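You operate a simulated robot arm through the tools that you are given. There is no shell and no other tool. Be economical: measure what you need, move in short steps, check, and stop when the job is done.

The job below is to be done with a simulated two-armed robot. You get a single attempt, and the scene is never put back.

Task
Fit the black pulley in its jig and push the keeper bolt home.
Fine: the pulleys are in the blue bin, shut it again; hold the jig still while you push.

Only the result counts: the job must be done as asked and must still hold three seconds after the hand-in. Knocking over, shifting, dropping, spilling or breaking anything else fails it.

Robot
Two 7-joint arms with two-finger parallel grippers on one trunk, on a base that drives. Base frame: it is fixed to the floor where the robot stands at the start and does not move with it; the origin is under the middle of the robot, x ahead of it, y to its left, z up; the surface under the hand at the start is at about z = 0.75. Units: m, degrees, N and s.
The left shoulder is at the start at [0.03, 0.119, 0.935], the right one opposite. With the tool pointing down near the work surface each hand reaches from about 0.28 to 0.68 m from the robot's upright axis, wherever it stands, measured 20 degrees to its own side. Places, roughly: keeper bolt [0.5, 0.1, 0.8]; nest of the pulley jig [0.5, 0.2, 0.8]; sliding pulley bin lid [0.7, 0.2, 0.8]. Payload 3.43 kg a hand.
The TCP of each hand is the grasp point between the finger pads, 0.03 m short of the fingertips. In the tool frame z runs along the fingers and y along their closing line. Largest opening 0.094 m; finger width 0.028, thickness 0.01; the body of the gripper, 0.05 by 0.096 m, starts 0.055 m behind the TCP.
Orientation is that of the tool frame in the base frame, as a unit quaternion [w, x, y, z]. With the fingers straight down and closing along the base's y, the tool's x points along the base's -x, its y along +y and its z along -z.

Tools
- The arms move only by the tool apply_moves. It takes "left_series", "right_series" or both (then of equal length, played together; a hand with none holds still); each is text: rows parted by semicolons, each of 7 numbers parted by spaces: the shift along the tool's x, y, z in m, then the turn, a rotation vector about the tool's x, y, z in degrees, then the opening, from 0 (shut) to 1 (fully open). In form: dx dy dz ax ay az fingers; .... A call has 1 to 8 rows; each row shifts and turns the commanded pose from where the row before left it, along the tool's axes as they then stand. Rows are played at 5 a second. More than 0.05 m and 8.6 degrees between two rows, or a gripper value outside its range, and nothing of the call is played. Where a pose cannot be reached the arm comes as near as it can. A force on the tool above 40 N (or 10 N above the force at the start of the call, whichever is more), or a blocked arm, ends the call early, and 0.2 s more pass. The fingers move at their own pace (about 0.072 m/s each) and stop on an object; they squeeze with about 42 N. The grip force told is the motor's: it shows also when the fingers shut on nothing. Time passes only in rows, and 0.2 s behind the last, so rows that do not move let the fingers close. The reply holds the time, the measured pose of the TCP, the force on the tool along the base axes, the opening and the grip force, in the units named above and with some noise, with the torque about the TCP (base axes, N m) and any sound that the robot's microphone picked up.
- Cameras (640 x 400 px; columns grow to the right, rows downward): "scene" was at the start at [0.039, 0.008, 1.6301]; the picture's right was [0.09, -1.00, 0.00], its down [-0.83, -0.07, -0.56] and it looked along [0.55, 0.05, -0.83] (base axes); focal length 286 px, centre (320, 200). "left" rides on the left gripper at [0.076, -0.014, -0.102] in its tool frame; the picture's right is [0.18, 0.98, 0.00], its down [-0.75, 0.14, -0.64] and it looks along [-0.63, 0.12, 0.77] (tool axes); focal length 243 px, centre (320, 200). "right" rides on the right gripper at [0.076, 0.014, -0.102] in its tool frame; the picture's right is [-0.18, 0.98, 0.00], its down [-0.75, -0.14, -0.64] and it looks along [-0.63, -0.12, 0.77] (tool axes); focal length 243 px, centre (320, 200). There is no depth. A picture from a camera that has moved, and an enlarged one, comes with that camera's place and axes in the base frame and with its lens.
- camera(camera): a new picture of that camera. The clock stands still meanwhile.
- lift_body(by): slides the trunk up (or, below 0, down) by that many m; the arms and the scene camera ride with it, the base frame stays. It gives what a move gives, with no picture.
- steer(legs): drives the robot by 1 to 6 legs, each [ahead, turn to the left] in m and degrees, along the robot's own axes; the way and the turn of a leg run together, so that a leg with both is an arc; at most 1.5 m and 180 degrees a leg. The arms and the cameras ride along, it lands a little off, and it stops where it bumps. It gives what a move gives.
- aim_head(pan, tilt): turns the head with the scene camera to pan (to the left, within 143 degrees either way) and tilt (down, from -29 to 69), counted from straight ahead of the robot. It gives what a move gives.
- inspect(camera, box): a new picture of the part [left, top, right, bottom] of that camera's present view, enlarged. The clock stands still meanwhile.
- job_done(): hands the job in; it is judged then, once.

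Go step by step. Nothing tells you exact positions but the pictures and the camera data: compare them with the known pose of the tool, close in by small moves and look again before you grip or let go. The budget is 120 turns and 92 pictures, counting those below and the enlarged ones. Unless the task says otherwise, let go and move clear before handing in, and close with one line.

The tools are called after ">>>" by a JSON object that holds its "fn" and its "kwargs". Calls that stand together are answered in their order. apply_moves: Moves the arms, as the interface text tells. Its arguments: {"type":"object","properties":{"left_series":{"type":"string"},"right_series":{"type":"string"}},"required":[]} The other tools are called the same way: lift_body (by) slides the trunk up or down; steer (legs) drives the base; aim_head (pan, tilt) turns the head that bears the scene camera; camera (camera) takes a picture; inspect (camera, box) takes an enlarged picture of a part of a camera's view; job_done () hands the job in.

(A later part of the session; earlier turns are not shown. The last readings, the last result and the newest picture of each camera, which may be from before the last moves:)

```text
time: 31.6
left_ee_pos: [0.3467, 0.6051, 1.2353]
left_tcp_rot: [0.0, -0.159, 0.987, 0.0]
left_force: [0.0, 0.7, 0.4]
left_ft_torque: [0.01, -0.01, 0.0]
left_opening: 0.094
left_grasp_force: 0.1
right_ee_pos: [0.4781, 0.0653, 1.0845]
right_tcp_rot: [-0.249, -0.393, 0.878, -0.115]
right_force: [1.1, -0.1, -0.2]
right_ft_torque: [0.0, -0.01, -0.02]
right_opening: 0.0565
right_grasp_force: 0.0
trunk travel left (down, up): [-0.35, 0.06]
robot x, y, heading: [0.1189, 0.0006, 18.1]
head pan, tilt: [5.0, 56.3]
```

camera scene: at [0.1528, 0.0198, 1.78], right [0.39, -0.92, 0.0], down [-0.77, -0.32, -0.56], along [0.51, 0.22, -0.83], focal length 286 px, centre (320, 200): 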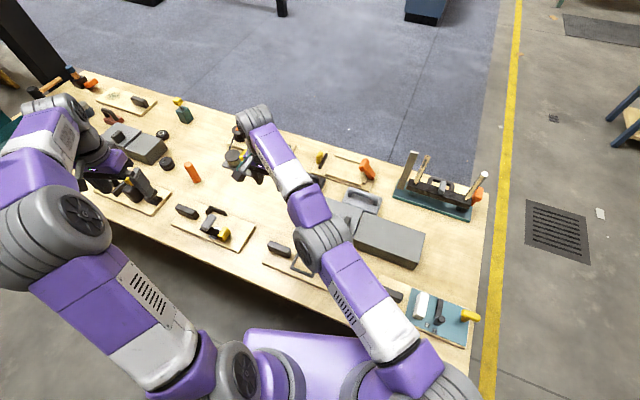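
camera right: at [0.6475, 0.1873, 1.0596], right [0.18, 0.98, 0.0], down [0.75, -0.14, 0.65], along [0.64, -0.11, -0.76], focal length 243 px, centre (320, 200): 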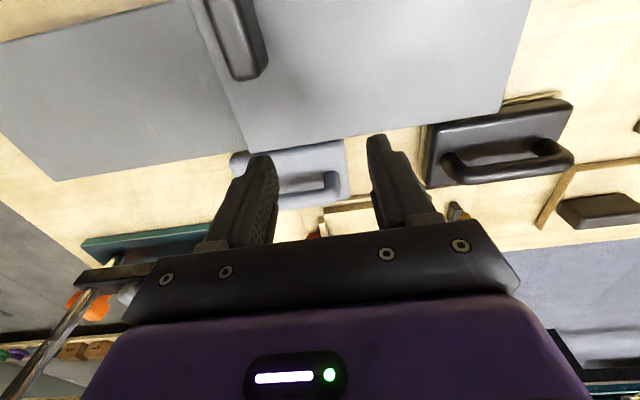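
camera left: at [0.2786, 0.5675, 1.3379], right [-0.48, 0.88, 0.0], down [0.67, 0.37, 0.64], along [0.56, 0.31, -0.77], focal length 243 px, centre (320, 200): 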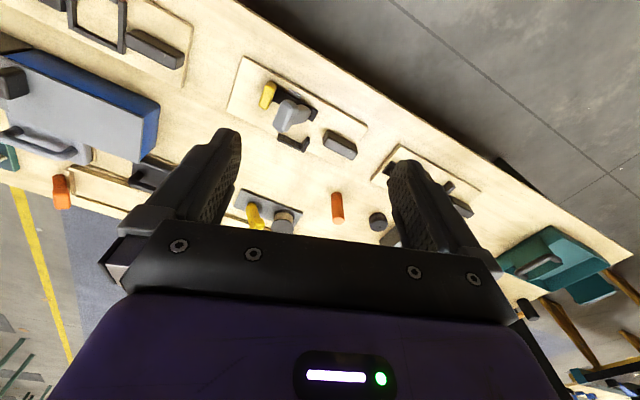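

The elbow unlocked with no reach flags. I'll now undo the tilt and then look.

>>> {"fn": "apply_moves", "kwargs": {"right_series": "0 0 0 0 -8 0 0.6; 0 0 0 0 -8 0 0.6; 0 0 0 0 -8 0 0.6; 0 0 0 0 -8 0 0.6; 0 0 0 0 0 8 0.6; 0 0 0 0 0 8 0.6; 0 0 0 0 0 8 0.6"}}

>>> {"fn": "camera", "kwargs": {"camera": "scene"}}

```text
time: 33.2
left_ee_pos: [0.3456, 0.6052, 1.2353]
left_tcp_rot: [0.0, -0.159, 0.987, 0.0]
left_force: [1.1, -0.9, 0.6]
left_ft_torque: [0.01, -0.01, 0.0]
left_opening: 0.094
left_grasp_force: 0.1
right_ee_pos: [0.4759, 0.0626, 1.0852]
right_tcp_rot: [0.003, -0.211, 0.978, 0.0]
right_force: [0.4, 0.0, -0.9]
right_ft_torque: [-0.04, 0.02, 0.0]
right_opening: 0.0561
right_grasp_force: 0.1
trunk travel left (down, up): [-0.35, 0.06]
robot x, y, heading: [0.1179, 0.0021, 18.1]
head pan, tilt: [5.0, 56.3]
```

```text
62 pictures are left
camera scene: at [0.1528, 0.0194, 1.7801], right [0.39, -0.92, 0.0], down [-0.77, -0.32, -0.56], along [0.51, 0.22, -0.83], focal length 286 px, centre (320, 200)
```

scene: 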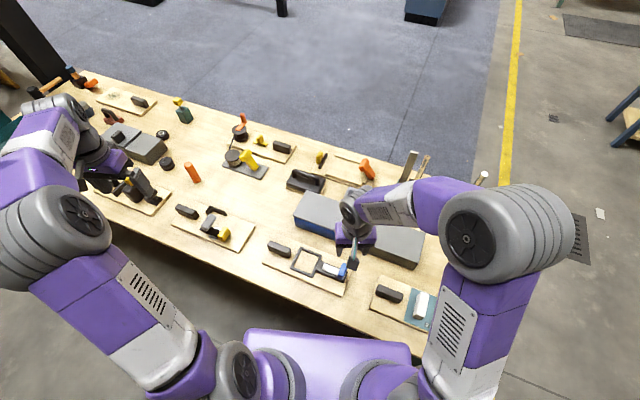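

The elbow is bent well outward again. Now I'll square the hand and go to above the knob.

>>> {"fn": "apply_moves", "kwargs": {"right_series": "0 0 0.03 0 0 8 0.6; 0 0 0.03 0 0 8 0.6; 0 0 0.03 0 0 8.4 0.6; -0.04 0.015 0.005 0 0 0 0.6; -0.04 0.015 0.005 0 0 0 0.6; -0.04 0.015 0.005 0 0 0 0.6; -0.04 0.015 0 0 0 0 0.6; -0.02 0.007 0 0 0 0 0.6"}}

>>> {"fn": "camera", "kwargs": {"camera": "right"}}

>>> {"fn": "inspect", "kwargs": {"camera": "scene", "box": [270, 140, 440, 300]}}

```text
time: 35.0
left_ee_pos: [0.3468, 0.6068, 1.2347]
left_tcp_rot: [0.0, -0.159, 0.987, 0.0]
left_force: [-0.4, 0.2, 0.0]
left_ft_torque: [-0.01, 0.01, -0.02]
left_opening: 0.0942
left_grasp_force: 0.0
right_ee_pos: [0.6602, 0.1277, 0.9813]
right_tcp_rot: [0.002, 0.0, 1.0, 0.0]
right_force: [-0.6, -0.2, 0.0]
right_ft_torque: [0.0, 0.01, 0.0]
right_opening: 0.0566
right_grasp_force: 0.0
trunk travel left (down, up): [-0.35, 0.06]
robot x, y, heading: [0.1181, -0.0006, 17.9]
head pan, tilt: [5.0, 56.3]
```

```text
61 pictures are left
camera right: at [0.583, 0.142, 1.0844], right [0.18, 0.98, 0.0], down [0.75, -0.14, 0.64], along [0.63, -0.12, -0.76], focal length 243 px, centre (320, 200)
```

right: 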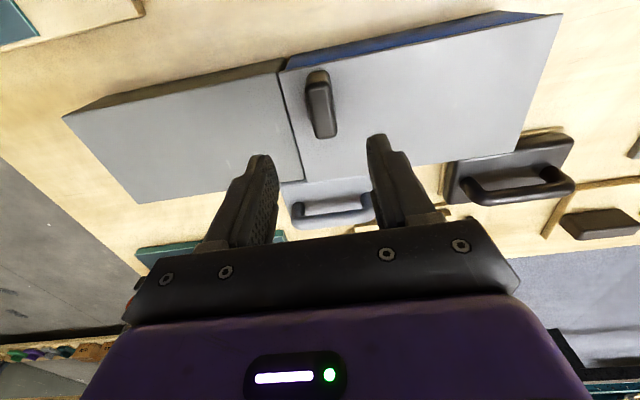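

```text
2.50 times, centred on (355, 220) of scene
camera zoom: at [0.1529, 0.0194, 1.7801], right [0.39, -0.92, 0.0], down [-0.77, -0.32, -0.56], along [0.51, 0.22, -0.83], focal length 716 px, centre (232, 150)
```

zoom: 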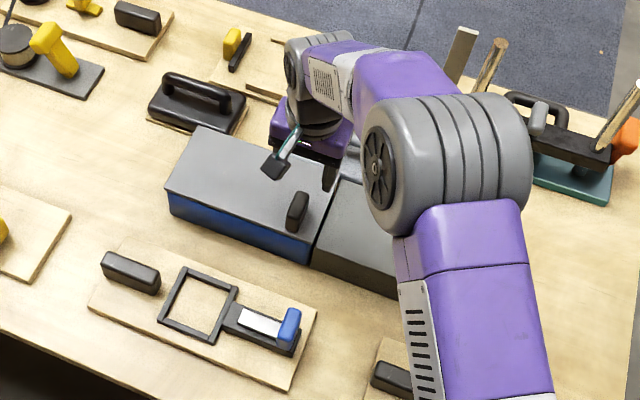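

The hand is directly above the knob. Descending to z≈0.868 and closing.

>>> {"fn": "apply_moves", "kwargs": {"right_series": "0 0.002 0.04 0 0 0 0.6; 0 0 0.04 0 0 0 0.6; 0 0 0.033 0 0 0 0.6"}}

>>> {"fn": "camera", "kwargs": {"camera": "right"}}

```text
time: 35.9
left_ee_pos: [0.3459, 0.606, 1.2363]
left_tcp_rot: [0.0, -0.159, 0.987, 0.0]
left_force: [0.6, -0.8, -0.1]
left_ft_torque: [0.01, 0.0, -0.03]
left_opening: 0.0939
left_grasp_force: 0.0
right_ee_pos: [0.6589, 0.1312, 0.8656]
right_tcp_rot: [0.003, 0.0, 1.0, 0.001]
right_force: [-0.8, -0.2, 1.2]
right_ft_torque: [-0.04, 0.04, 0.0]
right_opening: 0.0565
right_grasp_force: 0.1
trunk travel left (down, up): [-0.35, 0.06]
robot x, y, heading: [0.1188, 0.0016, 18.1]
head pan, tilt: [5.0, 56.3]
```

```text
59 pictures are left
camera right: at [0.5805, 0.1456, 0.9678], right [0.18, 0.98, 0.0], down [0.75, -0.14, 0.65], along [0.64, -0.12, -0.76], focal length 243 px, centre (320, 200)
```

right: 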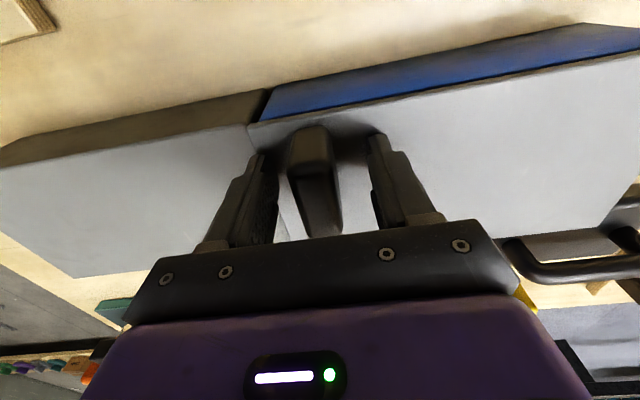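

The knob is between the fingers. I'll grip it and slide a little toward -y as a test.

>>> {"fn": "apply_moves", "kwargs": {"right_series": "0 0 0 0 0 0 0; 0 0 0 0 0 0 0; 0 0 0 0 0 0 0; 0 -0.02 0 0 0 0 0; 0 -0.02 0 0 0 0 0"}}

>>> {"fn": "camera", "kwargs": {"camera": "right"}}

```text
time: 37.0
left_ee_pos: [0.3466, 0.6045, 1.2353]
left_tcp_rot: [0.0, -0.159, 0.987, 0.001]
left_force: [-0.3, -0.1, 0.8]
left_ft_torque: [0.03, 0.0, 0.02]
left_opening: 0.094
left_grasp_force: 0.0
right_ee_pos: [0.6581, 0.0879, 0.8649]
right_tcp_rot: [0.001, 0.0, 1.0, -0.002]
right_force: [3.5, -3.7, -8.0]
right_ft_torque: [0.19, -0.4, 0.28]
right_opening: 0.0265
right_grasp_force: 45.0
trunk travel left (down, up): [-0.35, 0.06]
robot x, y, heading: [0.1213, -0.002, 18.0]
head pan, tilt: [5.0, 56.3]
```

```text
58 pictures are left
camera right: at [0.581, 0.1033, 0.968], right [0.18, 0.98, 0.0], down [0.75, -0.14, 0.65], along [0.63, -0.12, -0.76], focal length 243 px, centre (320, 200)
```

right: 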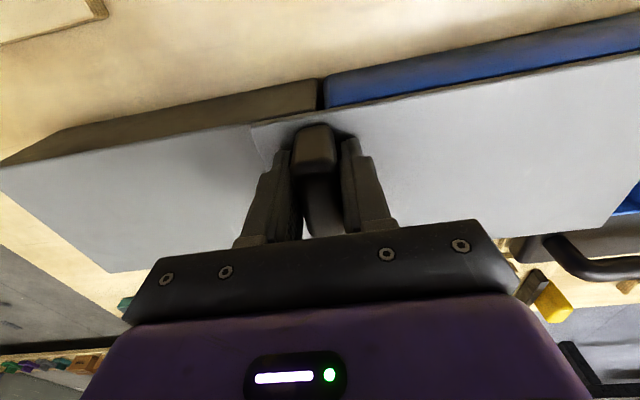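

The lid slides freely onto the stand. I'll slide it another 0.16 m.

>>> {"fn": "apply_moves", "kwargs": {"right_series": "0 -0.027 0 0 0 0 0; 0 -0.027 0 0 0 0 0; 0 -0.027 0 0 0 0 0; 0 -0.027 0 0 0 0 0; 0 -0.027 0 0 0 0 0; 0 -0.027 0 0 0 0 0"}}

>>> {"fn": "camera", "kwargs": {"camera": "scene"}}

```text
time: 38.5
left_ee_pos: [0.3483, 0.6032, 1.2364]
left_tcp_rot: [-0.001, -0.16, 0.987, 0.001]
left_force: [-0.8, -0.6, -0.8]
left_ft_torque: [0.01, 0.0, 0.0]
left_opening: 0.0939
left_grasp_force: 0.0
right_ee_pos: [0.6578, -0.0758, 0.865]
right_tcp_rot: [0.0, 0.001, 1.0, -0.001]
right_force: [6.4, -2.5, -28.6]
right_ft_torque: [-0.2, -0.5, 0.12]
right_opening: 0.0266
right_grasp_force: 44.9
trunk travel left (down, up): [-0.35, 0.06]
robot x, y, heading: [0.1148, 0.003, 18.2]
head pan, tilt: [5.0, 56.3]
```

```text
57 pictures are left
camera scene: at [0.1568, 0.0163, 1.78], right [0.39, -0.92, 0.0], down [-0.77, -0.32, -0.55], along [0.51, 0.22, -0.83], focal length 286 px, centre (320, 200)
```

scene: 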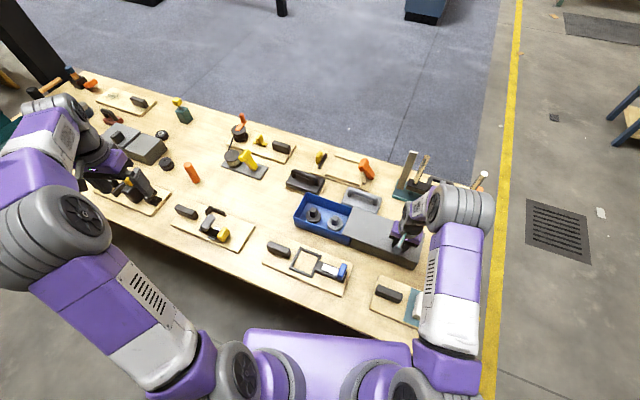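

The bin is open and shows two pulleys. I'll zoom in.

>>> {"fn": "inspect", "kwargs": {"camera": "scene", "box": [280, 180, 370, 250]}}

>>> {"fn": "inspect", "kwargs": {"camera": "scene", "box": [255, 230, 365, 305]}}

>>> {"fn": "inspect", "kwargs": {"camera": "right", "box": [300, 0, 640, 240]}}

```text
5.71 times, centred on (325, 215) of scene
camera zoom: at [0.1568, 0.0163, 1.78], right [0.39, -0.92, 0.0], down [-0.77, -0.32, -0.55], along [0.51, 0.22, -0.83], focal length 1637 px, centre (291, 114)
```

zoom: 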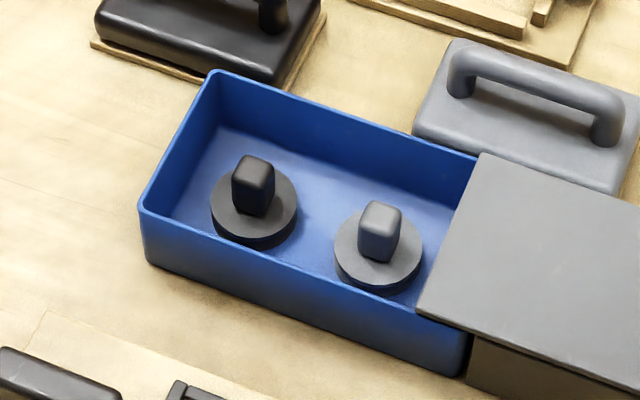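

```text
5.33 times, centred on (310, 268) of scene
camera zoom: at [0.1568, 0.0163, 1.78], right [0.39, -0.92, 0.0], down [-0.77, -0.32, -0.55], along [0.51, 0.22, -0.83], focal length 1528 px, centre (373, -160)
```

zoom: 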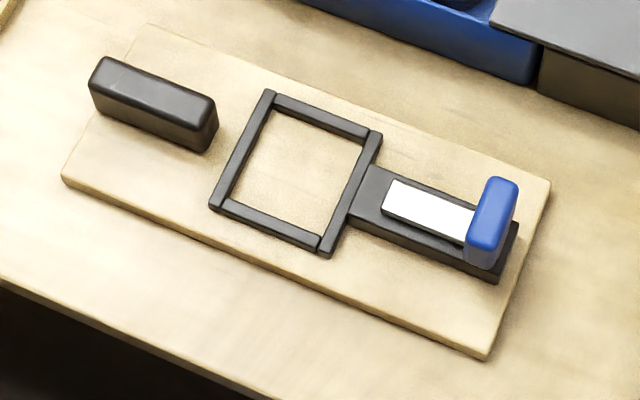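

```text
1.67 times, centred on (470, 120) of right
camera zoom: at [0.5812, -0.0604, 0.9686], right [0.19, 0.98, 0.0], down [0.75, -0.14, 0.64], along [0.63, -0.12, -0.77], focal length 404 px, centre (70, 333)
```

zoom: 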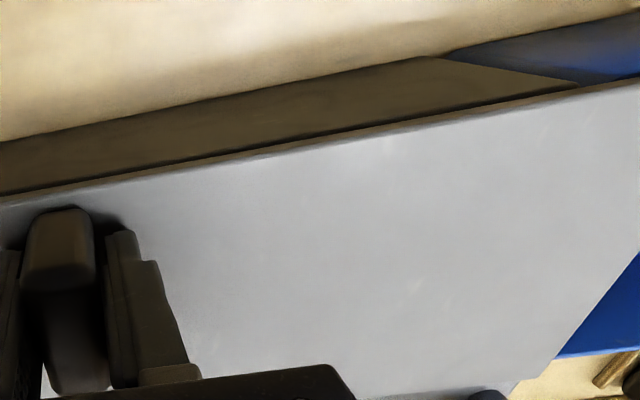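

The black pulley (black knob) is at about (0.697, 0.275), the left one. I'll release the lid, lift off, retract the right hand, and then drive a little closer for the left arm's reach.

>>> {"fn": "apply_moves", "kwargs": {"right_series": "0 0 0 0 0 0 0.6; 0 0 0 0 0 0 0.6; 0 0 -0.04 0 0 0 0.6; 0 0 -0.05 0 0 0 0.6; 0 0 -0.05 0 0 0 0.6; 0.045 -0.01 -0.02 0 0 0 0.6; 0.045 -0.01 -0.02 0 0 0 0.6; 0.045 -0.01 0 0 0 0 0.6"}}

>>> {"fn": "steer", "kwargs": {"legs": [[0.08, 0]]}}

```text
refused: row 6 steps farther than a row can; nothing moved
```

```text
time: 39.3
left_ee_pos: [0.3634, 0.613, 1.236]
left_tcp_rot: [0.001, -0.16, 0.987, 0.0]
left_force: [0.9, 0.2, -1.2]
left_ft_torque: [0.01, -0.02, 0.01]
left_opening: 0.094
left_grasp_force: 0.0
right_ee_pos: [0.6641, -0.0663, 0.8652]
right_tcp_rot: [-0.014, -0.001, 1.0, -0.004]
right_force: [-8.5, -2.0, 17.6]
right_ft_torque: [1.48, 0.79, 0.03]
right_opening: 0.0265
right_grasp_force: 45.2
trunk travel left (down, up): [-0.35, 0.06]
robot x, y, heading: [0.1394, 0.0076, 18.0]
head pan, tilt: [5.0, 56.3]
stopped in leg 1: the force on the tool passed its limit at 50 N (the readings are from after the stop); the commanded pose is now the measured one
```

My mistake: the move was refused but the drive ran while still gripping the lid, and it stopped on force. I'll release the lid straight away and check that nothing shifted.

>>> {"fn": "apply_moves", "kwargs": {"right_series": "0 0 0 0 0 0 0.6; 0 0 0 0 0 0 0.6; 0 0 0 0 0 0 0.6"}}

>>> {"fn": "camera", "kwargs": {"camera": "right"}}

>>> {"fn": "inspect", "kwargs": {"camera": "scene", "box": [260, 170, 450, 310]}}

```text
time: 40.1
left_ee_pos: [0.362, 0.6135, 1.2366]
left_tcp_rot: [0.001, -0.159, 0.987, 0.0]
left_force: [-0.1, -0.1, -0.6]
left_ft_torque: [-0.02, 0.0, -0.03]
left_opening: 0.0942
left_grasp_force: 0.0
right_ee_pos: [0.6634, -0.0666, 0.8645]
right_tcp_rot: [-0.013, -0.002, 1.0, -0.003]
right_force: [-9.8, 2.6, 23.1]
right_ft_torque: [0.81, -0.02, 0.54]
right_opening: 0.057
right_grasp_force: 0.1
trunk travel left (down, up): [-0.35, 0.06]
robot x, y, heading: [0.1336, 0.0054, 17.8]
head pan, tilt: [5.0, 56.3]
```

```text
53 pictures are left
camera right: at [0.5896, -0.0511, 0.9706], right [0.18, 0.98, -0.01], down [0.77, -0.14, 0.62], along [0.61, -0.12, -0.78], focal length 243 px, centre (320, 200)
```

right: 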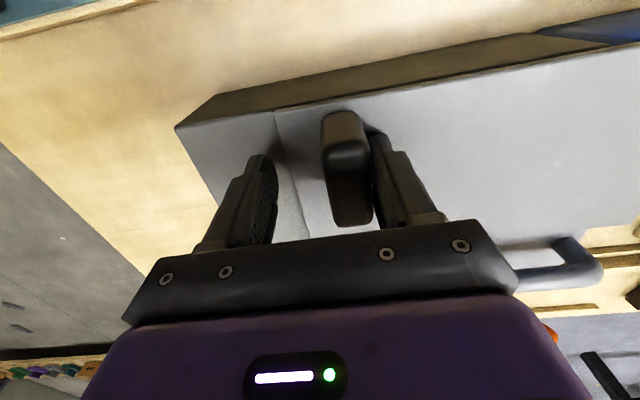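

```text
2.86 times, centred on (355, 240) of scene
camera zoom: at [0.1687, 0.026, 1.7802], right [0.39, -0.92, 0.0], down [-0.76, -0.32, -0.56], along [0.51, 0.22, -0.83], focal length 819 px, centre (220, 86)
```

zoom: 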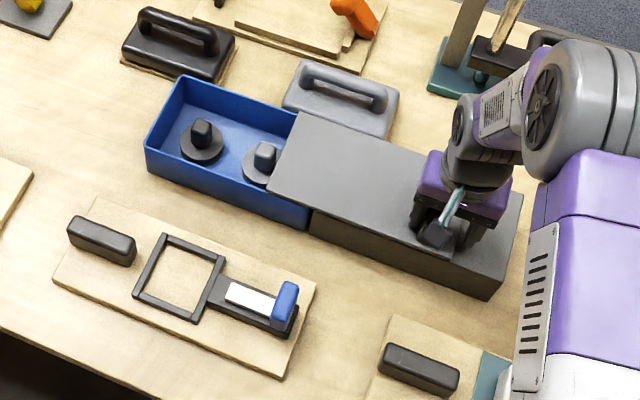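

Bin and stand look in place. Lifting the right hand straight up now.

>>> {"fn": "apply_moves", "kwargs": {"right_series": "0 0.003 -0.01 0 0 0 0.7; 0 0 -0.03 0 0 0 0.7; 0 0 -0.045 0 0 0 0.7; 0 0 -0.045 0 0 0 0.7; 0.03 -0.02 -0.02 0 0 0 0.7; 0.04 0 0 0 0 0 0.7; 0.04 0 0 0 0 0 0.7"}}

```text
time: 41.7
left_ee_pos: [0.3643, 0.6125, 1.2365]
left_tcp_rot: [0.001, -0.159, 0.987, 0.0]
left_force: [-0.6, -0.2, 0.9]
left_ft_torque: [-0.03, -0.01, -0.01]
left_opening: 0.0942
left_grasp_force: 0.0
right_ee_pos: [0.5581, -0.0833, 1.0182]
right_tcp_rot: [-0.014, -0.001, 1.0, -0.004]
right_force: [-0.4, 1.5, 1.0]
right_ft_torque: [-0.02, -0.01, -0.03]
right_opening: 0.0659
right_grasp_force: 0.0
trunk travel left (down, up): [-0.35, 0.06]
robot x, y, heading: [0.1422, 0.006, 17.7]
head pan, tilt: [5.0, 56.3]
```

>>> {"fn": "steer", "kwargs": {"legs": [[0.06, 0]]}}

```text
time: 42.7
left_ee_pos: [0.425, 0.631, 1.2355]
left_tcp_rot: [-0.001, -0.159, 0.987, 0.0]
left_force: [0.5, 0.7, -0.7]
left_ft_torque: [-0.01, 0.03, 0.03]
left_opening: 0.0942
left_grasp_force: 0.0
right_ee_pos: [0.6189, -0.0648, 1.0171]
right_tcp_rot: [-0.015, 0.001, 1.0, -0.003]
right_force: [-0.6, 0.0, 0.6]
right_ft_torque: [0.01, 0.0, -0.01]
right_opening: 0.0658
right_grasp_force: 0.1
trunk travel left (down, up): [-0.35, 0.06]
robot x, y, heading: [0.1963, 0.0249, 17.8]
head pan, tilt: [5.0, 56.3]
```

Positioned. I'll retract the right hand up and back while squaring the left hand and bringing it in.

>>> {"fn": "apply_moves", "kwargs": {"right_series": "0 0 -0.04 0 -1.7 0 0.7; 0 0 -0.04 0 0 0 0.7; 0.04 -0.02 0 0 0 0 0.7; 0.04 -0.02 0 0 0 0 0.7; 0.03 -0.02 0 0 0 0 0.7; 0 0 0 0 0 0 0.7; 0 0 0 0 0 0 0.7", "left_series": "0 0 0.02 0 0 6.1 0.7; 0 0 0.02 0 0 6.1 0.7; 0 0 0.02 0 0 6.1 0.7; -0.03 -0.04 0 0 0 0 0.7; -0.03 -0.04 0 0 0 0 0.7; -0.03 -0.04 0 0 0 0 0.7; -0.03 -0.04 0 0 0 0 0.7"}}

```text
time: 44.3
left_ee_pos: [0.5457, 0.4709, 1.1746]
left_tcp_rot: [-0.001, 0.0, 1.0, 0.001]
left_force: [-0.1, -0.1, -0.1]
left_ft_torque: [0.01, 0.02, 0.04]
left_opening: 0.0657
left_grasp_force: 0.0
right_ee_pos: [0.5137, -0.1265, 1.0979]
right_tcp_rot: [-0.001, 0.001, 1.0, -0.003]
right_force: [-0.1, -0.5, 0.0]
right_ft_torque: [0.01, 0.04, -0.02]
right_opening: 0.0656
right_grasp_force: 0.0
right hand out of reach, approached as far as the arm can: row 5
trunk travel left (down, up): [-0.35, 0.06]
robot x, y, heading: [0.1955, 0.0239, 18.1]
head pan, tilt: [5.0, 56.3]
```

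>>> {"fn": "lift_body", "kwargs": {"by": -0.08}}

>>> {"fn": "apply_moves", "kwargs": {"left_series": "-0.03 -0.035 0.01 0 0 0 0.7; -0.03 -0.035 0.02 0 0 0 0.7; -0.03 -0.035 0.03 0 0 0 0.7; -0.03 -0.035 0.03 0 0 0 0.7; -0.025 -0.035 0.03 0 0 0 0.7; -0.006 -0.021 0.02 0 0 0 0.7; 0 0 0 0 0 0 0.7"}}

>>> {"fn": "camera", "kwargs": {"camera": "left"}}

>>> {"fn": "inspect", "kwargs": {"camera": "scene", "box": [240, 150, 440, 320]}}

```text
time: 45.4
left_ee_pos: [0.544, 0.4727, 1.0951]
left_tcp_rot: [0.0, 0.0, 1.0, 0.0]
left_force: [0.4, 0.3, -0.7]
left_ft_torque: [0.0, 0.0, 0.01]
left_opening: 0.0659
left_grasp_force: 0.0
right_ee_pos: [0.5136, -0.1255, 1.0186]
right_tcp_rot: [-0.001, 0.001, 1.0, -0.003]
right_force: [0.0, 0.5, -0.1]
right_ft_torque: [0.04, -0.02, 0.02]
right_opening: 0.0657
right_grasp_force: 0.1
trunk travel left (down, up): [-0.27, 0.14]
robot x, y, heading: [0.195, 0.0216, 17.8]
head pan, tilt: [5.0, 56.3]
```

```text
refused: row 2 steps farther than a row can; nothing moved
```

```text
51 pictures are left
camera left: at [0.4689, 0.4573, 1.1973], right [-0.18, 0.98, 0.0], down [0.75, 0.14, 0.64], along [0.63, 0.12, -0.77], focal length 243 px, centre (320, 200)
```

left: 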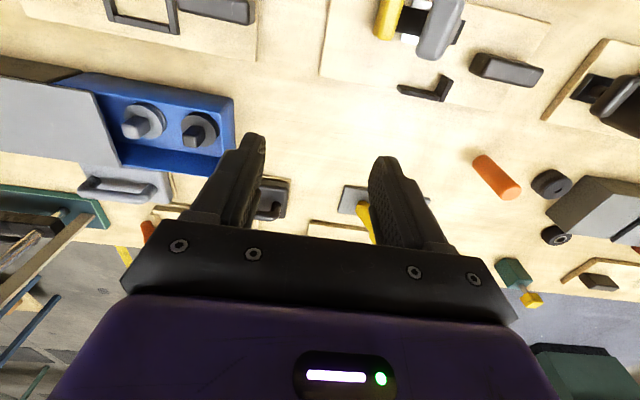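

```text
2.35 times, centred on (340, 235) of scene
camera zoom: at [0.2301, 0.0444, 1.7002], right [0.39, -0.92, 0.0], down [-0.77, -0.32, -0.56], along [0.51, 0.22, -0.83], focal length 674 px, centre (273, 118)
```

zoom: 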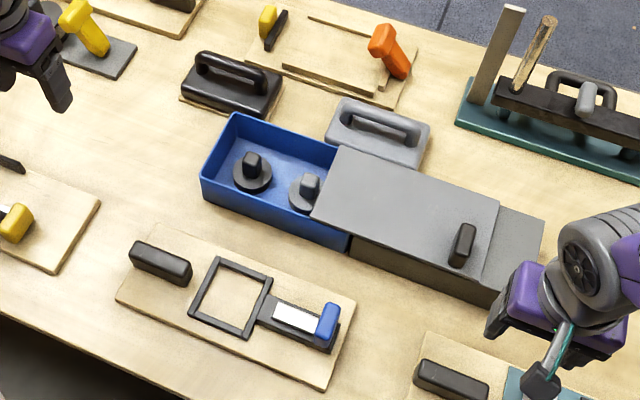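

>>> {"fn": "apply_moves", "kwargs": {"left_series": "-0.024 -0.031 0.01 0 0 0 0.7; -0.024 -0.031 0.01 0 0 0 0.7; -0.024 -0.031 0.02 0 0 0 0.7; -0.024 -0.031 0.02 0 0 0 0.7; -0.024 -0.031 0.02 0 0 0 0.7; -0.024 -0.031 0.02 0 0 0 0.7; -0.009 -0.012 0.03 0 0 0 0.7; 0 0 0.02 0 0 0 0.7"}}

>>> {"fn": "camera", "kwargs": {"camera": "left"}}

```text
time: 47.2
left_ee_pos: [0.6975, 0.274, 0.9471]
left_tcp_rot: [-0.001, 0.0, 1.0, 0.0]
left_force: [0.2, -0.5, 0.4]
left_ft_torque: [-0.03, -0.01, -0.01]
left_opening: 0.0658
left_grasp_force: 0.1
right_ee_pos: [0.5129, -0.1256, 1.0189]
right_tcp_rot: [-0.001, 0.001, 1.0, -0.003]
right_force: [-0.3, 0.3, -0.9]
right_ft_torque: [0.01, -0.02, -0.01]
right_opening: 0.066
right_grasp_force: 0.1
trunk travel left (down, up): [-0.27, 0.14]
robot x, y, heading: [0.197, 0.0259, 18.1]
head pan, tilt: [5.0, 56.3]
```

```text
49 pictures are left
camera left: at [0.6222, 0.259, 1.0497], right [-0.18, 0.98, 0.0], down [0.75, 0.14, 0.64], along [0.63, 0.12, -0.77], focal length 243 px, centre (320, 200)
```

left: 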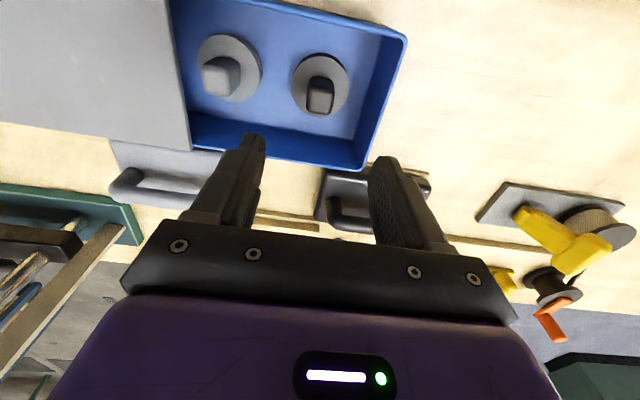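

Knob is aligned below the hand at about (0.694, 0.273). Descending, with a look before gripping.

>>> {"fn": "apply_moves", "kwargs": {"left_series": "0.002 0 0.04 0 0 0 0.7; 0 0 0.04 0 0 0 0.7; 0 0 0.02 0 0 0 0.7; 0 0 0.02 0 0 0 0.7"}}

>>> {"fn": "camera", "kwargs": {"camera": "left"}}

>>> {"fn": "inspect", "kwargs": {"camera": "scene", "box": [260, 130, 360, 240]}}

```text
time: 48.2
left_ee_pos: [0.6936, 0.2751, 0.8245]
left_tcp_rot: [0.0, 0.0, 1.0, -0.001]
left_force: [-0.4, -0.6, 0.7]
left_ft_torque: [0.0, 0.0, 0.02]
left_opening: 0.0658
left_grasp_force: 0.1
right_ee_pos: [0.5132, -0.1249, 1.0187]
right_tcp_rot: [-0.001, 0.001, 1.0, -0.003]
right_force: [-0.4, 0.2, -0.1]
right_ft_torque: [-0.02, -0.01, -0.01]
right_opening: 0.0658
right_grasp_force: 0.0
trunk travel left (down, up): [-0.27, 0.14]
robot x, y, heading: [0.1929, 0.0263, 18.0]
head pan, tilt: [5.0, 56.3]
```

```text
48 pictures are left
camera left: at [0.6179, 0.2601, 0.9277], right [-0.18, 0.98, 0.0], down [0.75, 0.14, 0.64], along [0.63, 0.12, -0.77], focal length 243 px, centre (320, 200)
```

left: 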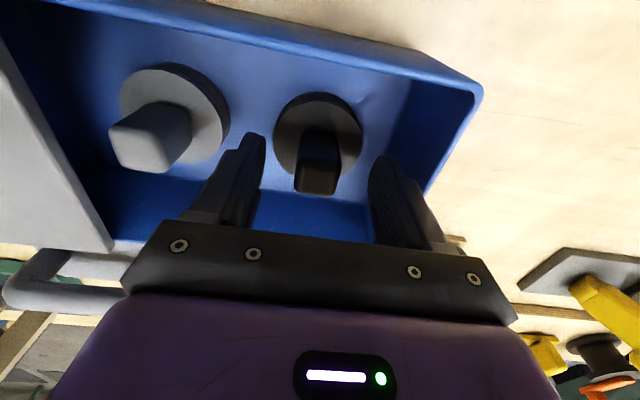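

```text
3.64 times, centred on (310, 185) of scene
camera zoom: at [0.2308, 0.0444, 1.7], right [0.39, -0.92, 0.0], down [-0.77, -0.32, -0.56], along [0.51, 0.22, -0.83], focal length 1042 px, centre (356, 254)
```

zoom: 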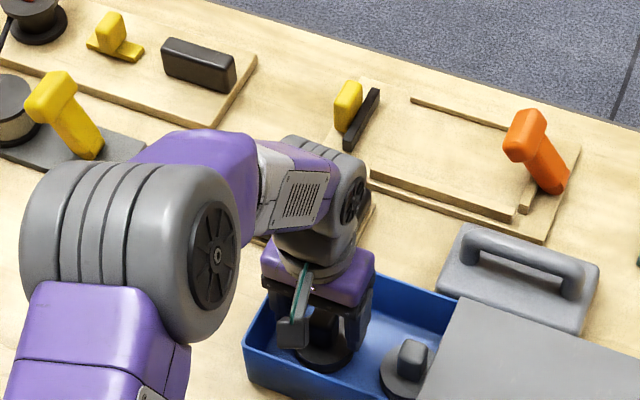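

The knob top is right at the TCP. Down another 1.3 cm, then grip.

>>> {"fn": "apply_moves", "kwargs": {"left_series": "0 -0.001 0.013 0 0 0 0.7; 0 0 0 0 0 0 0; 0 0 0 0 0 0 0; 0 0 0 0 0 0 0; 0 0 0 0 0 0 0"}}

```text
time: 49.4
left_ee_pos: [0.6933, 0.2745, 0.8114]
left_tcp_rot: [0.0, 0.0, 1.0, -0.001]
left_force: [0.1, -0.3, -0.5]
left_ft_torque: [0.02, 0.02, 0.04]
left_opening: 0.0296
left_grasp_force: 42.3
right_ee_pos: [0.5135, -0.1246, 1.018]
right_tcp_rot: [0.0, 0.0, 1.0, -0.004]
right_force: [0.4, 0.0, 0.5]
right_ft_torque: [-0.04, -0.01, -0.02]
right_opening: 0.0656
right_grasp_force: 0.1
trunk travel left (down, up): [-0.27, 0.14]
robot x, y, heading: [0.1946, 0.0242, 17.7]
head pan, tilt: [5.0, 56.3]
```

Gripped the knob (3 cm wide). Lift straight out and carry toward the nest.

>>> {"fn": "apply_moves", "kwargs": {"left_series": "0 0 -0.04 0 0 0 0; 0 0 -0.045 0 0 0 0; 0 0 -0.045 0 0 0 0; 0.045 -0.013 0 0 0 0 0; 0.045 -0.013 0 0 0 0 0; 0.045 -0.013 0 0 0 0 0; 0.045 -0.013 0 0 0 0 0; 0.018 -0.001 0 0 0 0 0"}}

>>> {"fn": "camera", "kwargs": {"camera": "left"}}

>>> {"fn": "inspect", "kwargs": {"camera": "scene", "box": [250, 180, 370, 320]}}

```text
time: 51.2
left_ee_pos: [0.4931, 0.2201, 0.9424]
left_tcp_rot: [0.001, 0.0, 1.0, -0.001]
left_force: [0.4, 1.0, -1.0]
left_ft_torque: [0.0, -0.01, 0.02]
left_opening: 0.0297
left_grasp_force: 42.2
right_ee_pos: [0.5134, -0.1249, 1.0182]
right_tcp_rot: [-0.001, 0.001, 1.0, -0.003]
right_force: [-0.5, -0.3, -0.1]
right_ft_torque: [0.04, 0.01, -0.05]
right_opening: 0.0657
right_grasp_force: 0.0
trunk travel left (down, up): [-0.27, 0.14]
robot x, y, heading: [0.1959, 0.0231, 17.9]
head pan, tilt: [5.0, 56.3]
```

```text
46 pictures are left
camera left: at [0.4175, 0.2054, 1.0448], right [-0.18, 0.98, 0.0], down [0.75, 0.14, 0.64], along [0.63, 0.12, -0.77], focal length 243 px, centre (320, 200)
```

left: 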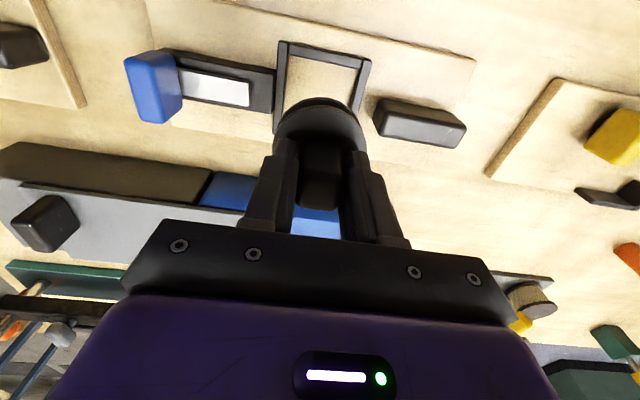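

```text
2.86 times, centred on (310, 250) of scene
camera zoom: at [0.2304, 0.0447, 1.7], right [0.39, -0.92, 0.0], down [-0.77, -0.32, -0.56], along [0.51, 0.22, -0.83], focal length 819 px, centre (349, 57)
```

zoom: 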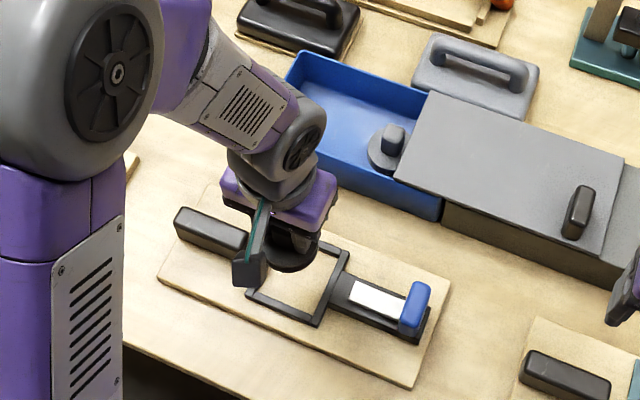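

>>> {"fn": "inspect", "kwargs": {"camera": "left", "box": [120, 20, 380, 182]}}

>>> {"fn": "inspect", "kwargs": {"camera": "right", "box": [400, 0, 640, 150]}}

```text
2.46 times, centred on (250, 101) of left
camera zoom: at [0.4175, 0.2054, 1.0448], right [-0.18, 0.98, 0.0], down [0.75, 0.14, 0.64], along [0.63, 0.12, -0.77], focal length 597 px, centre (492, 444)
```

zoom: 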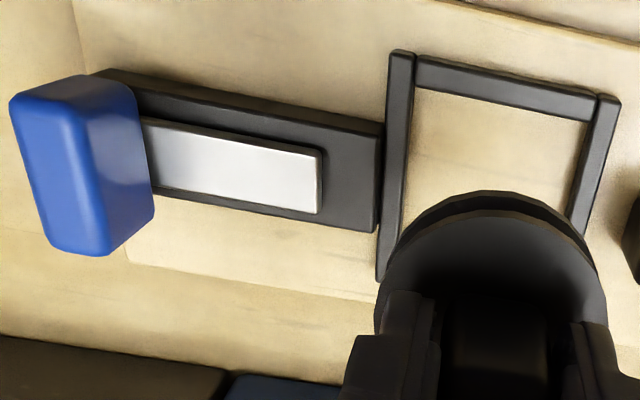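

```text
2.67 times, centred on (520, 75) of right
camera zoom: at [0.4363, -0.1088, 1.1215], right [0.19, 0.98, -0.01], down [0.75, -0.14, 0.64], along [0.63, -0.12, -0.77], focal length 647 px, centre (-213, 533)
```

zoom: 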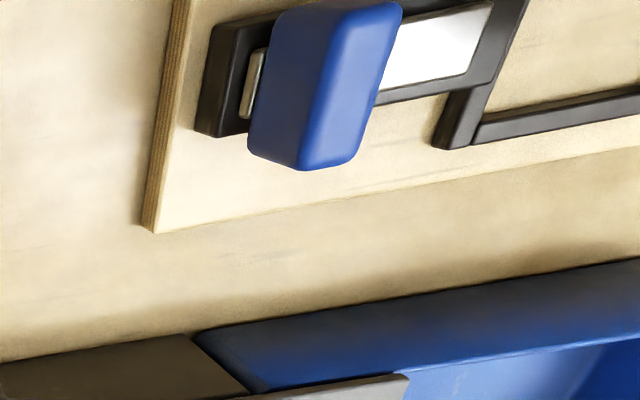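

The nest centre is about (0.4995, 0.2195) and the disc sits a few mm ahead of the TCP. I'll lower to just above the frame and compare edges.

>>> {"fn": "apply_moves", "kwargs": {"left_series": "-0.0024 0 0.04 0 0 0 0; 0 0 0.035 0 0 0 0; 0 0 0.015 0 0 0 0"}}

>>> {"fn": "inspect", "kwargs": {"camera": "left", "box": [200, 20, 440, 170]}}

>>> {"fn": "inspect", "kwargs": {"camera": "scene", "box": [260, 220, 360, 300]}}

```text
time: 52.0
left_ee_pos: [0.5009, 0.2211, 0.8505]
left_tcp_rot: [0.001, 0.0, 1.0, -0.001]
left_force: [0.5, -0.5, -0.2]
left_ft_torque: [0.03, -0.02, -0.02]
left_opening: 0.0294
left_grasp_force: 42.0
right_ee_pos: [0.5132, -0.1248, 1.0183]
right_tcp_rot: [0.0, 0.001, 1.0, -0.003]
right_force: [-0.2, -0.3, -0.1]
right_ft_torque: [-0.01, 0.0, 0.02]
right_opening: 0.066
right_grasp_force: 0.0
trunk travel left (down, up): [-0.27, 0.14]
robot x, y, heading: [0.1943, 0.0257, 18.0]
head pan, tilt: [5.0, 56.3]
```

```text
2.67 times, centred on (320, 95) of left
camera zoom: at [0.4254, 0.2058, 0.9531], right [-0.18, 0.98, 0.0], down [0.75, 0.14, 0.64], along [0.63, 0.12, -0.77], focal length 647 px, centre (320, 480)
```

zoom: 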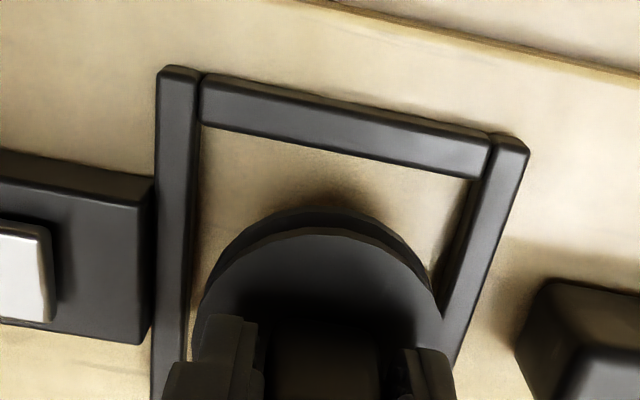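

```text
5.00 times, centred on (310, 260) of scene
camera zoom: at [0.2308, 0.0444, 1.7001], right [0.39, -0.92, 0.0], down [-0.77, -0.32, -0.56], along [0.51, 0.22, -0.83], focal length 1433 px, centre (370, -100)
```

zoom: 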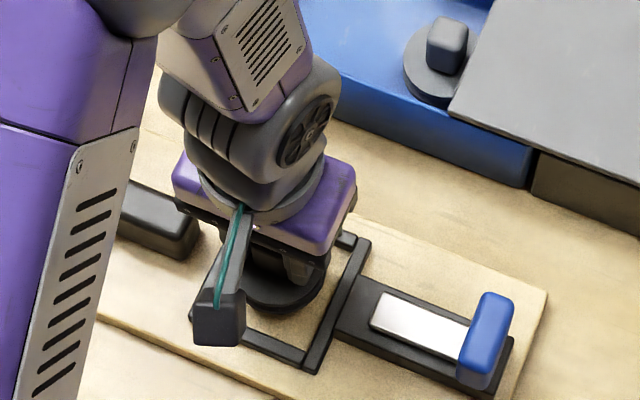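

The disc seems about 5 mm too far in x. I'll shift back and lower until light contact.

>>> {"fn": "apply_moves", "kwargs": {"left_series": "0.005 -0.001 0 0 0 0 0; 0 0 0.008 0 0 0 0; 0 0 0.004 0 0 0 0"}}

>>> {"fn": "inspect", "kwargs": {"camera": "left", "box": [200, 20, 440, 170]}}

```text
time: 52.8
left_ee_pos: [0.4961, 0.2202, 0.8399]
left_tcp_rot: [0.0, 0.001, 1.0, 0.0]
left_force: [0.6, -0.4, -1.0]
left_ft_torque: [0.0, 0.01, 0.0]
left_opening: 0.0294
left_grasp_force: 42.1
right_ee_pos: [0.514, -0.1252, 1.0192]
right_tcp_rot: [-0.001, 0.001, 1.0, -0.003]
right_force: [0.2, -0.2, 0.1]
right_ft_torque: [0.04, -0.02, -0.03]
right_opening: 0.0656
right_grasp_force: 0.0
trunk travel left (down, up): [-0.27, 0.14]
robot x, y, heading: [0.1924, 0.0278, 17.9]
head pan, tilt: [5.0, 56.3]
```

```text
2.67 times, centred on (320, 95) of left
camera zoom: at [0.4199, 0.2049, 0.9421], right [-0.18, 0.98, 0.0], down [0.75, 0.14, 0.64], along [0.63, 0.12, -0.77], focal length 647 px, centre (320, 480)
```

zoom: 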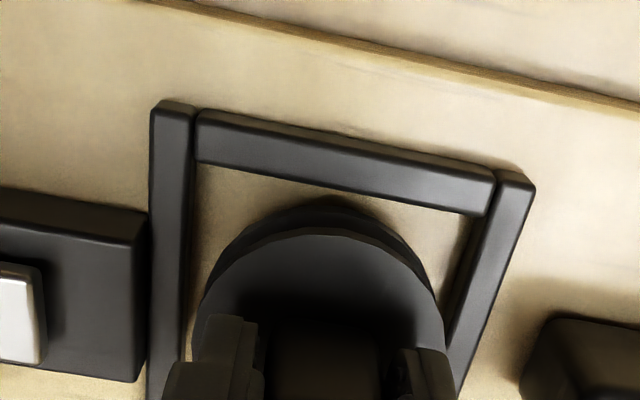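

Laterally symmetric, and the x gap is near its expected value. I'll lower in small steps, watching force.

>>> {"fn": "apply_moves", "kwargs": {"left_series": "-0.0005 0 0.004 0 0 0 0; 0 0 0.004 0 0 0 0; 0 0 0.003 0 0 0 0"}}

>>> {"fn": "inspect", "kwargs": {"camera": "left", "box": [200, 20, 440, 170]}}

```text
time: 53.6
left_ee_pos: [0.4955, 0.2202, 0.8285]
left_tcp_rot: [-0.001, 0.001, 1.0, 0.0]
left_force: [-0.4, -0.6, 0.3]
left_ft_torque: [0.0, -0.02, -0.04]
left_opening: 0.0295
left_grasp_force: 42.2
right_ee_pos: [0.5129, -0.1248, 1.0186]
right_tcp_rot: [-0.001, 0.001, 1.0, -0.004]
right_force: [0.1, 0.9, 0.3]
right_ft_torque: [-0.01, 0.02, 0.01]
right_opening: 0.0658
right_grasp_force: 0.2
trunk travel left (down, up): [-0.27, 0.14]
robot x, y, heading: [0.1959, 0.0239, 17.8]
head pan, tilt: [5.0, 56.3]
```

```text
2.67 times, centred on (320, 95) of left
camera zoom: at [0.4206, 0.2048, 0.9307], right [-0.18, 0.98, 0.0], down [0.75, 0.14, 0.64], along [0.63, 0.12, -0.77], focal length 647 px, centre (320, 480)
```

zoom: 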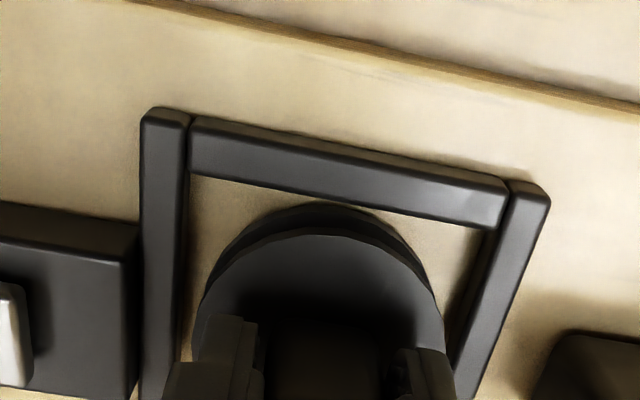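

>>> {"fn": "apply_moves", "kwargs": {"left_series": "0 0 0.003 0 0 0 0; 0 0 0.003 0 0 0 0; 0 0 0.003 0 0 0 0; 0 0 0 0 0 0 0"}}

>>> {"fn": "inspect", "kwargs": {"camera": "left", "box": [200, 20, 440, 170]}}

```text
time: 54.6
left_ee_pos: [0.495, 0.2204, 0.8199]
left_tcp_rot: [0.003, 0.0, 1.0, 0.001]
left_force: [1.3, 5.5, 39.6]
left_ft_torque: [0.07, -0.08, 0.05]
left_opening: 0.0295
left_grasp_force: 42.3
right_ee_pos: [0.5114, -0.1259, 1.019]
right_tcp_rot: [-0.001, 0.001, 1.0, -0.003]
right_force: [-0.1, 0.1, -0.1]
right_ft_torque: [0.01, -0.01, 0.01]
right_opening: 0.0654
right_grasp_force: 0.0
trunk travel left (down, up): [-0.27, 0.14]
robot x, y, heading: [0.1928, 0.0272, 17.8]
head pan, tilt: [5.0, 56.3]
```

```text
2.67 times, centred on (320, 95) of left
camera zoom: at [0.42, 0.2042, 0.9231], right [-0.18, 0.98, 0.0], down [0.75, 0.14, 0.65], along [0.63, 0.12, -0.76], focal length 647 px, centre (320, 480)
```

zoom: 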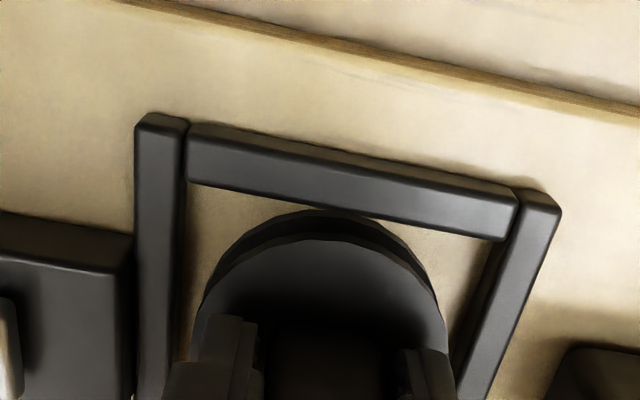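

Contact at 40 N with almost no torque, at the expected seat height, so the disc sits on the board inside the frame. I'll relieve, release and lift away.

>>> {"fn": "apply_moves", "kwargs": {"left_series": "0 0 -0.002 0 0 0 0; 0 0 0 0 0 0 0.5; 0 0 0 0 0 0 0.5; 0 0 -0.03 0 0 0 0.5; 0 0 -0.045 0 0 0 0.5; 0 0 -0.045 0 0 0 0.5; 0 0.045 0 0 0 0 0.5; 0 0.045 0 0 0 0 0.5"}}

>>> {"fn": "inspect", "kwargs": {"camera": "scene", "box": [260, 220, 360, 300]}}

>>> {"fn": "camera", "kwargs": {"camera": "left"}}

```text
time: 56.4
left_ee_pos: [0.4939, 0.3073, 0.9454]
left_tcp_rot: [0.0, 0.001, 1.0, 0.0]
left_force: [0.3, 0.0, -0.2]
left_ft_torque: [0.01, 0.0, -0.03]
left_opening: 0.047
left_grasp_force: 0.1
right_ee_pos: [0.5123, -0.1239, 1.0197]
right_tcp_rot: [-0.001, 0.001, 1.0, -0.004]
right_force: [0.0, -0.3, 0.6]
right_ft_torque: [-0.02, 0.0, 0.01]
right_opening: 0.0659
right_grasp_force: 0.0
trunk travel left (down, up): [-0.27, 0.14]
robot x, y, heading: [0.1953, 0.0262, 18.1]
head pan, tilt: [5.0, 56.3]
```

```text
5.00 times, centred on (310, 260) of scene
camera zoom: at [0.2299, 0.0452, 1.7], right [0.39, -0.92, 0.0], down [-0.77, -0.32, -0.56], along [0.51, 0.22, -0.83], focal length 1433 px, centre (370, -100)
```

zoom: 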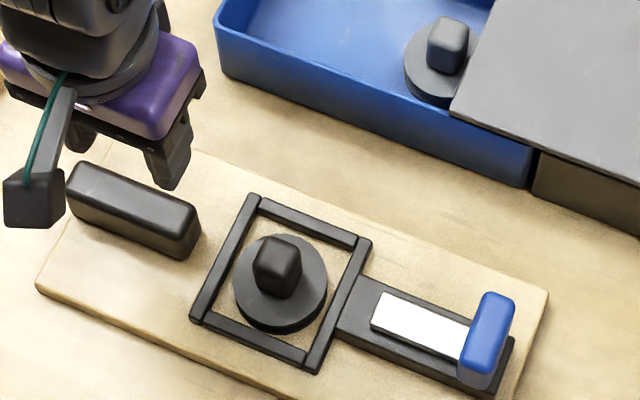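

```text
36 pictures are left
camera left: at [0.4184, 0.2919, 1.0472], right [-0.18, 0.98, 0.0], down [0.75, 0.14, 0.64], along [0.63, 0.12, -0.77], focal length 243 px, centre (320, 200)
```

left: 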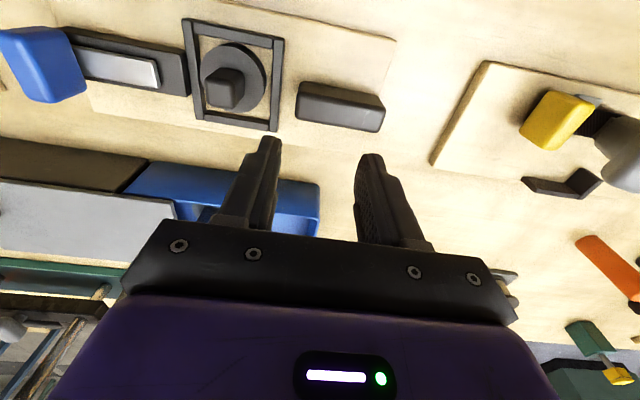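

The pulley is seated in the nest. Next I'll rotate the left hand 90° to straddle the jig's black block at about (0.496, 0.327), while the right hand, closed, comes near the bolt.

>>> {"fn": "apply_moves", "kwargs": {"left_series": "0 0 0 0 0 -8.2 0.7; 0 0 0 0 0 -8.2 0.7; 0 0 0 0 0 -8.2 0.7; 0 0 0 0 0 -8.2 0.7; 0 0 0 0 0 -8.2 0.7; 0 0 0 0 0 -8.2 0.7; 0 0 0 0 0 -8.2 0.7; 0 0 0 0 0 -8.2 0.7", "right_series": "0.0015 0.018 0 0 0 0 0; 0.0015 0.018 0.01 0 0 0 0; 0.0015 0.018 0.01 0 0 0 0; 0.0015 0.018 0.01 0 0 0 0; 0.0015 0.018 0.01 0 0 0 0; 0.0015 0.018 0.015 0 0 0 0; 0.0015 0.018 0.015 0 0 0 0; 0.0015 0.018 0.015 0 0 0 0"}}

>>> {"fn": "apply_moves", "kwargs": {"left_series": "0 0 0 0 0 -8.2 0.7; 0 0 0 0 0 -8.2 0.7; 0 0 0 0 0 -8 0.7; -0.018 -0.002 0.03 0 0 0 0.7; 0 0 0 0 0 0 0.7"}}

>>> {"fn": "camera", "kwargs": {"camera": "left"}}

>>> {"fn": "camera", "kwargs": {"camera": "right"}}

```text
time: 58.2
left_ee_pos: [0.4957, 0.3097, 0.9416]
left_tcp_rot: [0.0, -0.542, 0.84, 0.0]
left_force: [-0.3, 0.7, 0.2]
left_ft_torque: [-0.01, 0.04, 0.01]
left_opening: 0.0661
left_grasp_force: 0.0
right_ee_pos: [0.5027, 0.021, 0.9328]
right_tcp_rot: [-0.001, 0.001, 1.0, -0.004]
right_force: [0.7, 0.3, -0.2]
right_ft_torque: [-0.01, 0.02, -0.04]
right_opening: 0.0
right_grasp_force: 33.1
right hand out of reach, approached as far as the arm can: row 2
trunk travel left (down, up): [-0.27, 0.14]
robot x, y, heading: [0.1944, 0.0223, 17.9]
head pan, tilt: [5.0, 56.3]
```

```text
time: 59.4
left_ee_pos: [0.4978, 0.3279, 0.9112]
left_tcp_rot: [0.001, -0.707, 0.708, 0.0]
left_force: [-0.6, -0.3, 0.7]
left_ft_torque: [0.01, -0.01, 0.03]
left_opening: 0.0658
left_grasp_force: 0.1
right_ee_pos: [0.5048, 0.0189, 0.9327]
right_tcp_rot: [-0.001, 0.001, 1.0, -0.003]
right_force: [-0.4, 0.4, -0.1]
right_ft_torque: [0.03, 0.01, 0.0]
right_opening: 0.0
right_grasp_force: 32.7
trunk travel left (down, up): [-0.27, 0.14]
robot x, y, heading: [0.1961, 0.0267, 18.0]
head pan, tilt: [5.0, 56.3]
```

```text
35 pictures are left
camera left: at [0.513, 0.2508, 1.0148], right [-0.98, -0.18, 0.0], down [-0.14, 0.75, 0.64], along [-0.12, 0.63, -0.77], focal length 243 px, centre (320, 200)
```

left: 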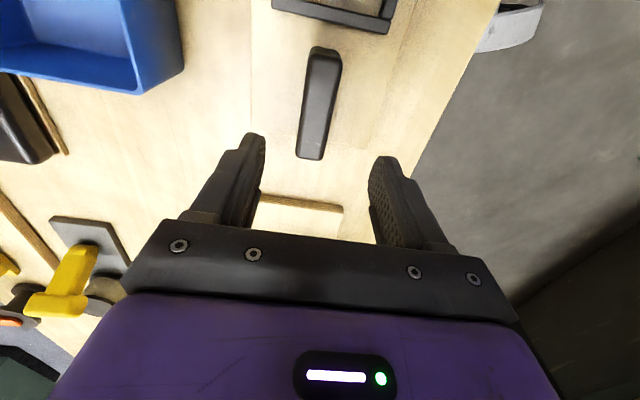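

```text
34 pictures are left
camera right: at [0.4265, 0.0347, 1.0357], right [0.19, 0.98, -0.01], down [0.75, -0.14, 0.64], along [0.63, -0.12, -0.77], focal length 243 px, centre (320, 200)
```

right: 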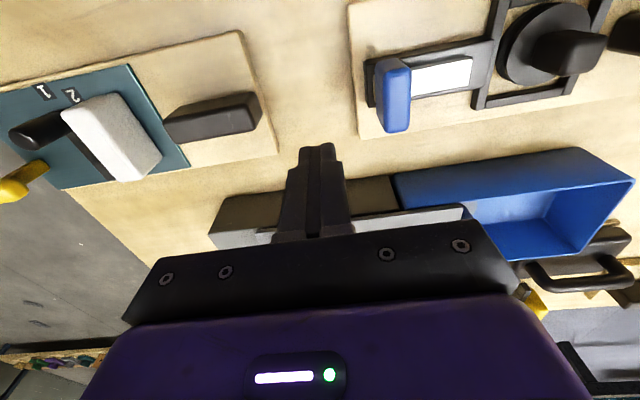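

Block lies between the fingers. I'll lower onto it with a check before the last bit.

>>> {"fn": "apply_moves", "kwargs": {"left_series": "0.003 -0.003 0.04 0 0 0 0.7; 0 0 0.04 0 0 0 0.7; 0 0 0.015 0 0 0 0.7; 0 0 0 0 0 0 0.7"}}

>>> {"fn": "camera", "kwargs": {"camera": "left"}}

```text
time: 60.4
left_ee_pos: [0.4997, 0.3232, 0.8179]
left_tcp_rot: [0.0, -0.706, 0.708, 0.0]
left_force: [0.0, 0.4, -0.5]
left_ft_torque: [0.03, 0.01, 0.02]
left_opening: 0.0657
left_grasp_force: 0.1
right_ee_pos: [0.5036, 0.0197, 0.9324]
right_tcp_rot: [0.0, 0.001, 1.0, -0.004]
right_force: [-0.9, 0.1, -0.1]
right_ft_torque: [0.0, 0.02, 0.01]
right_opening: 0.0
right_grasp_force: 32.9
trunk travel left (down, up): [-0.27, 0.14]
robot x, y, heading: [0.1972, 0.0245, 18.0]
head pan, tilt: [5.0, 56.3]
```

```text
33 pictures are left
camera left: at [0.5146, 0.2463, 0.9199], right [-0.98, -0.18, 0.0], down [-0.14, 0.75, 0.64], along [-0.12, 0.63, -0.77], focal length 243 px, centre (320, 200)
```

left: 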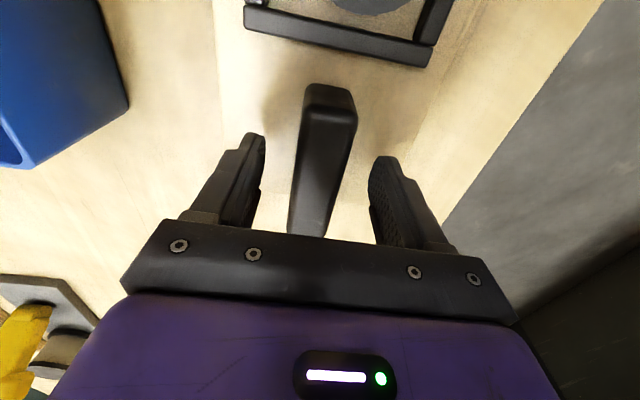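

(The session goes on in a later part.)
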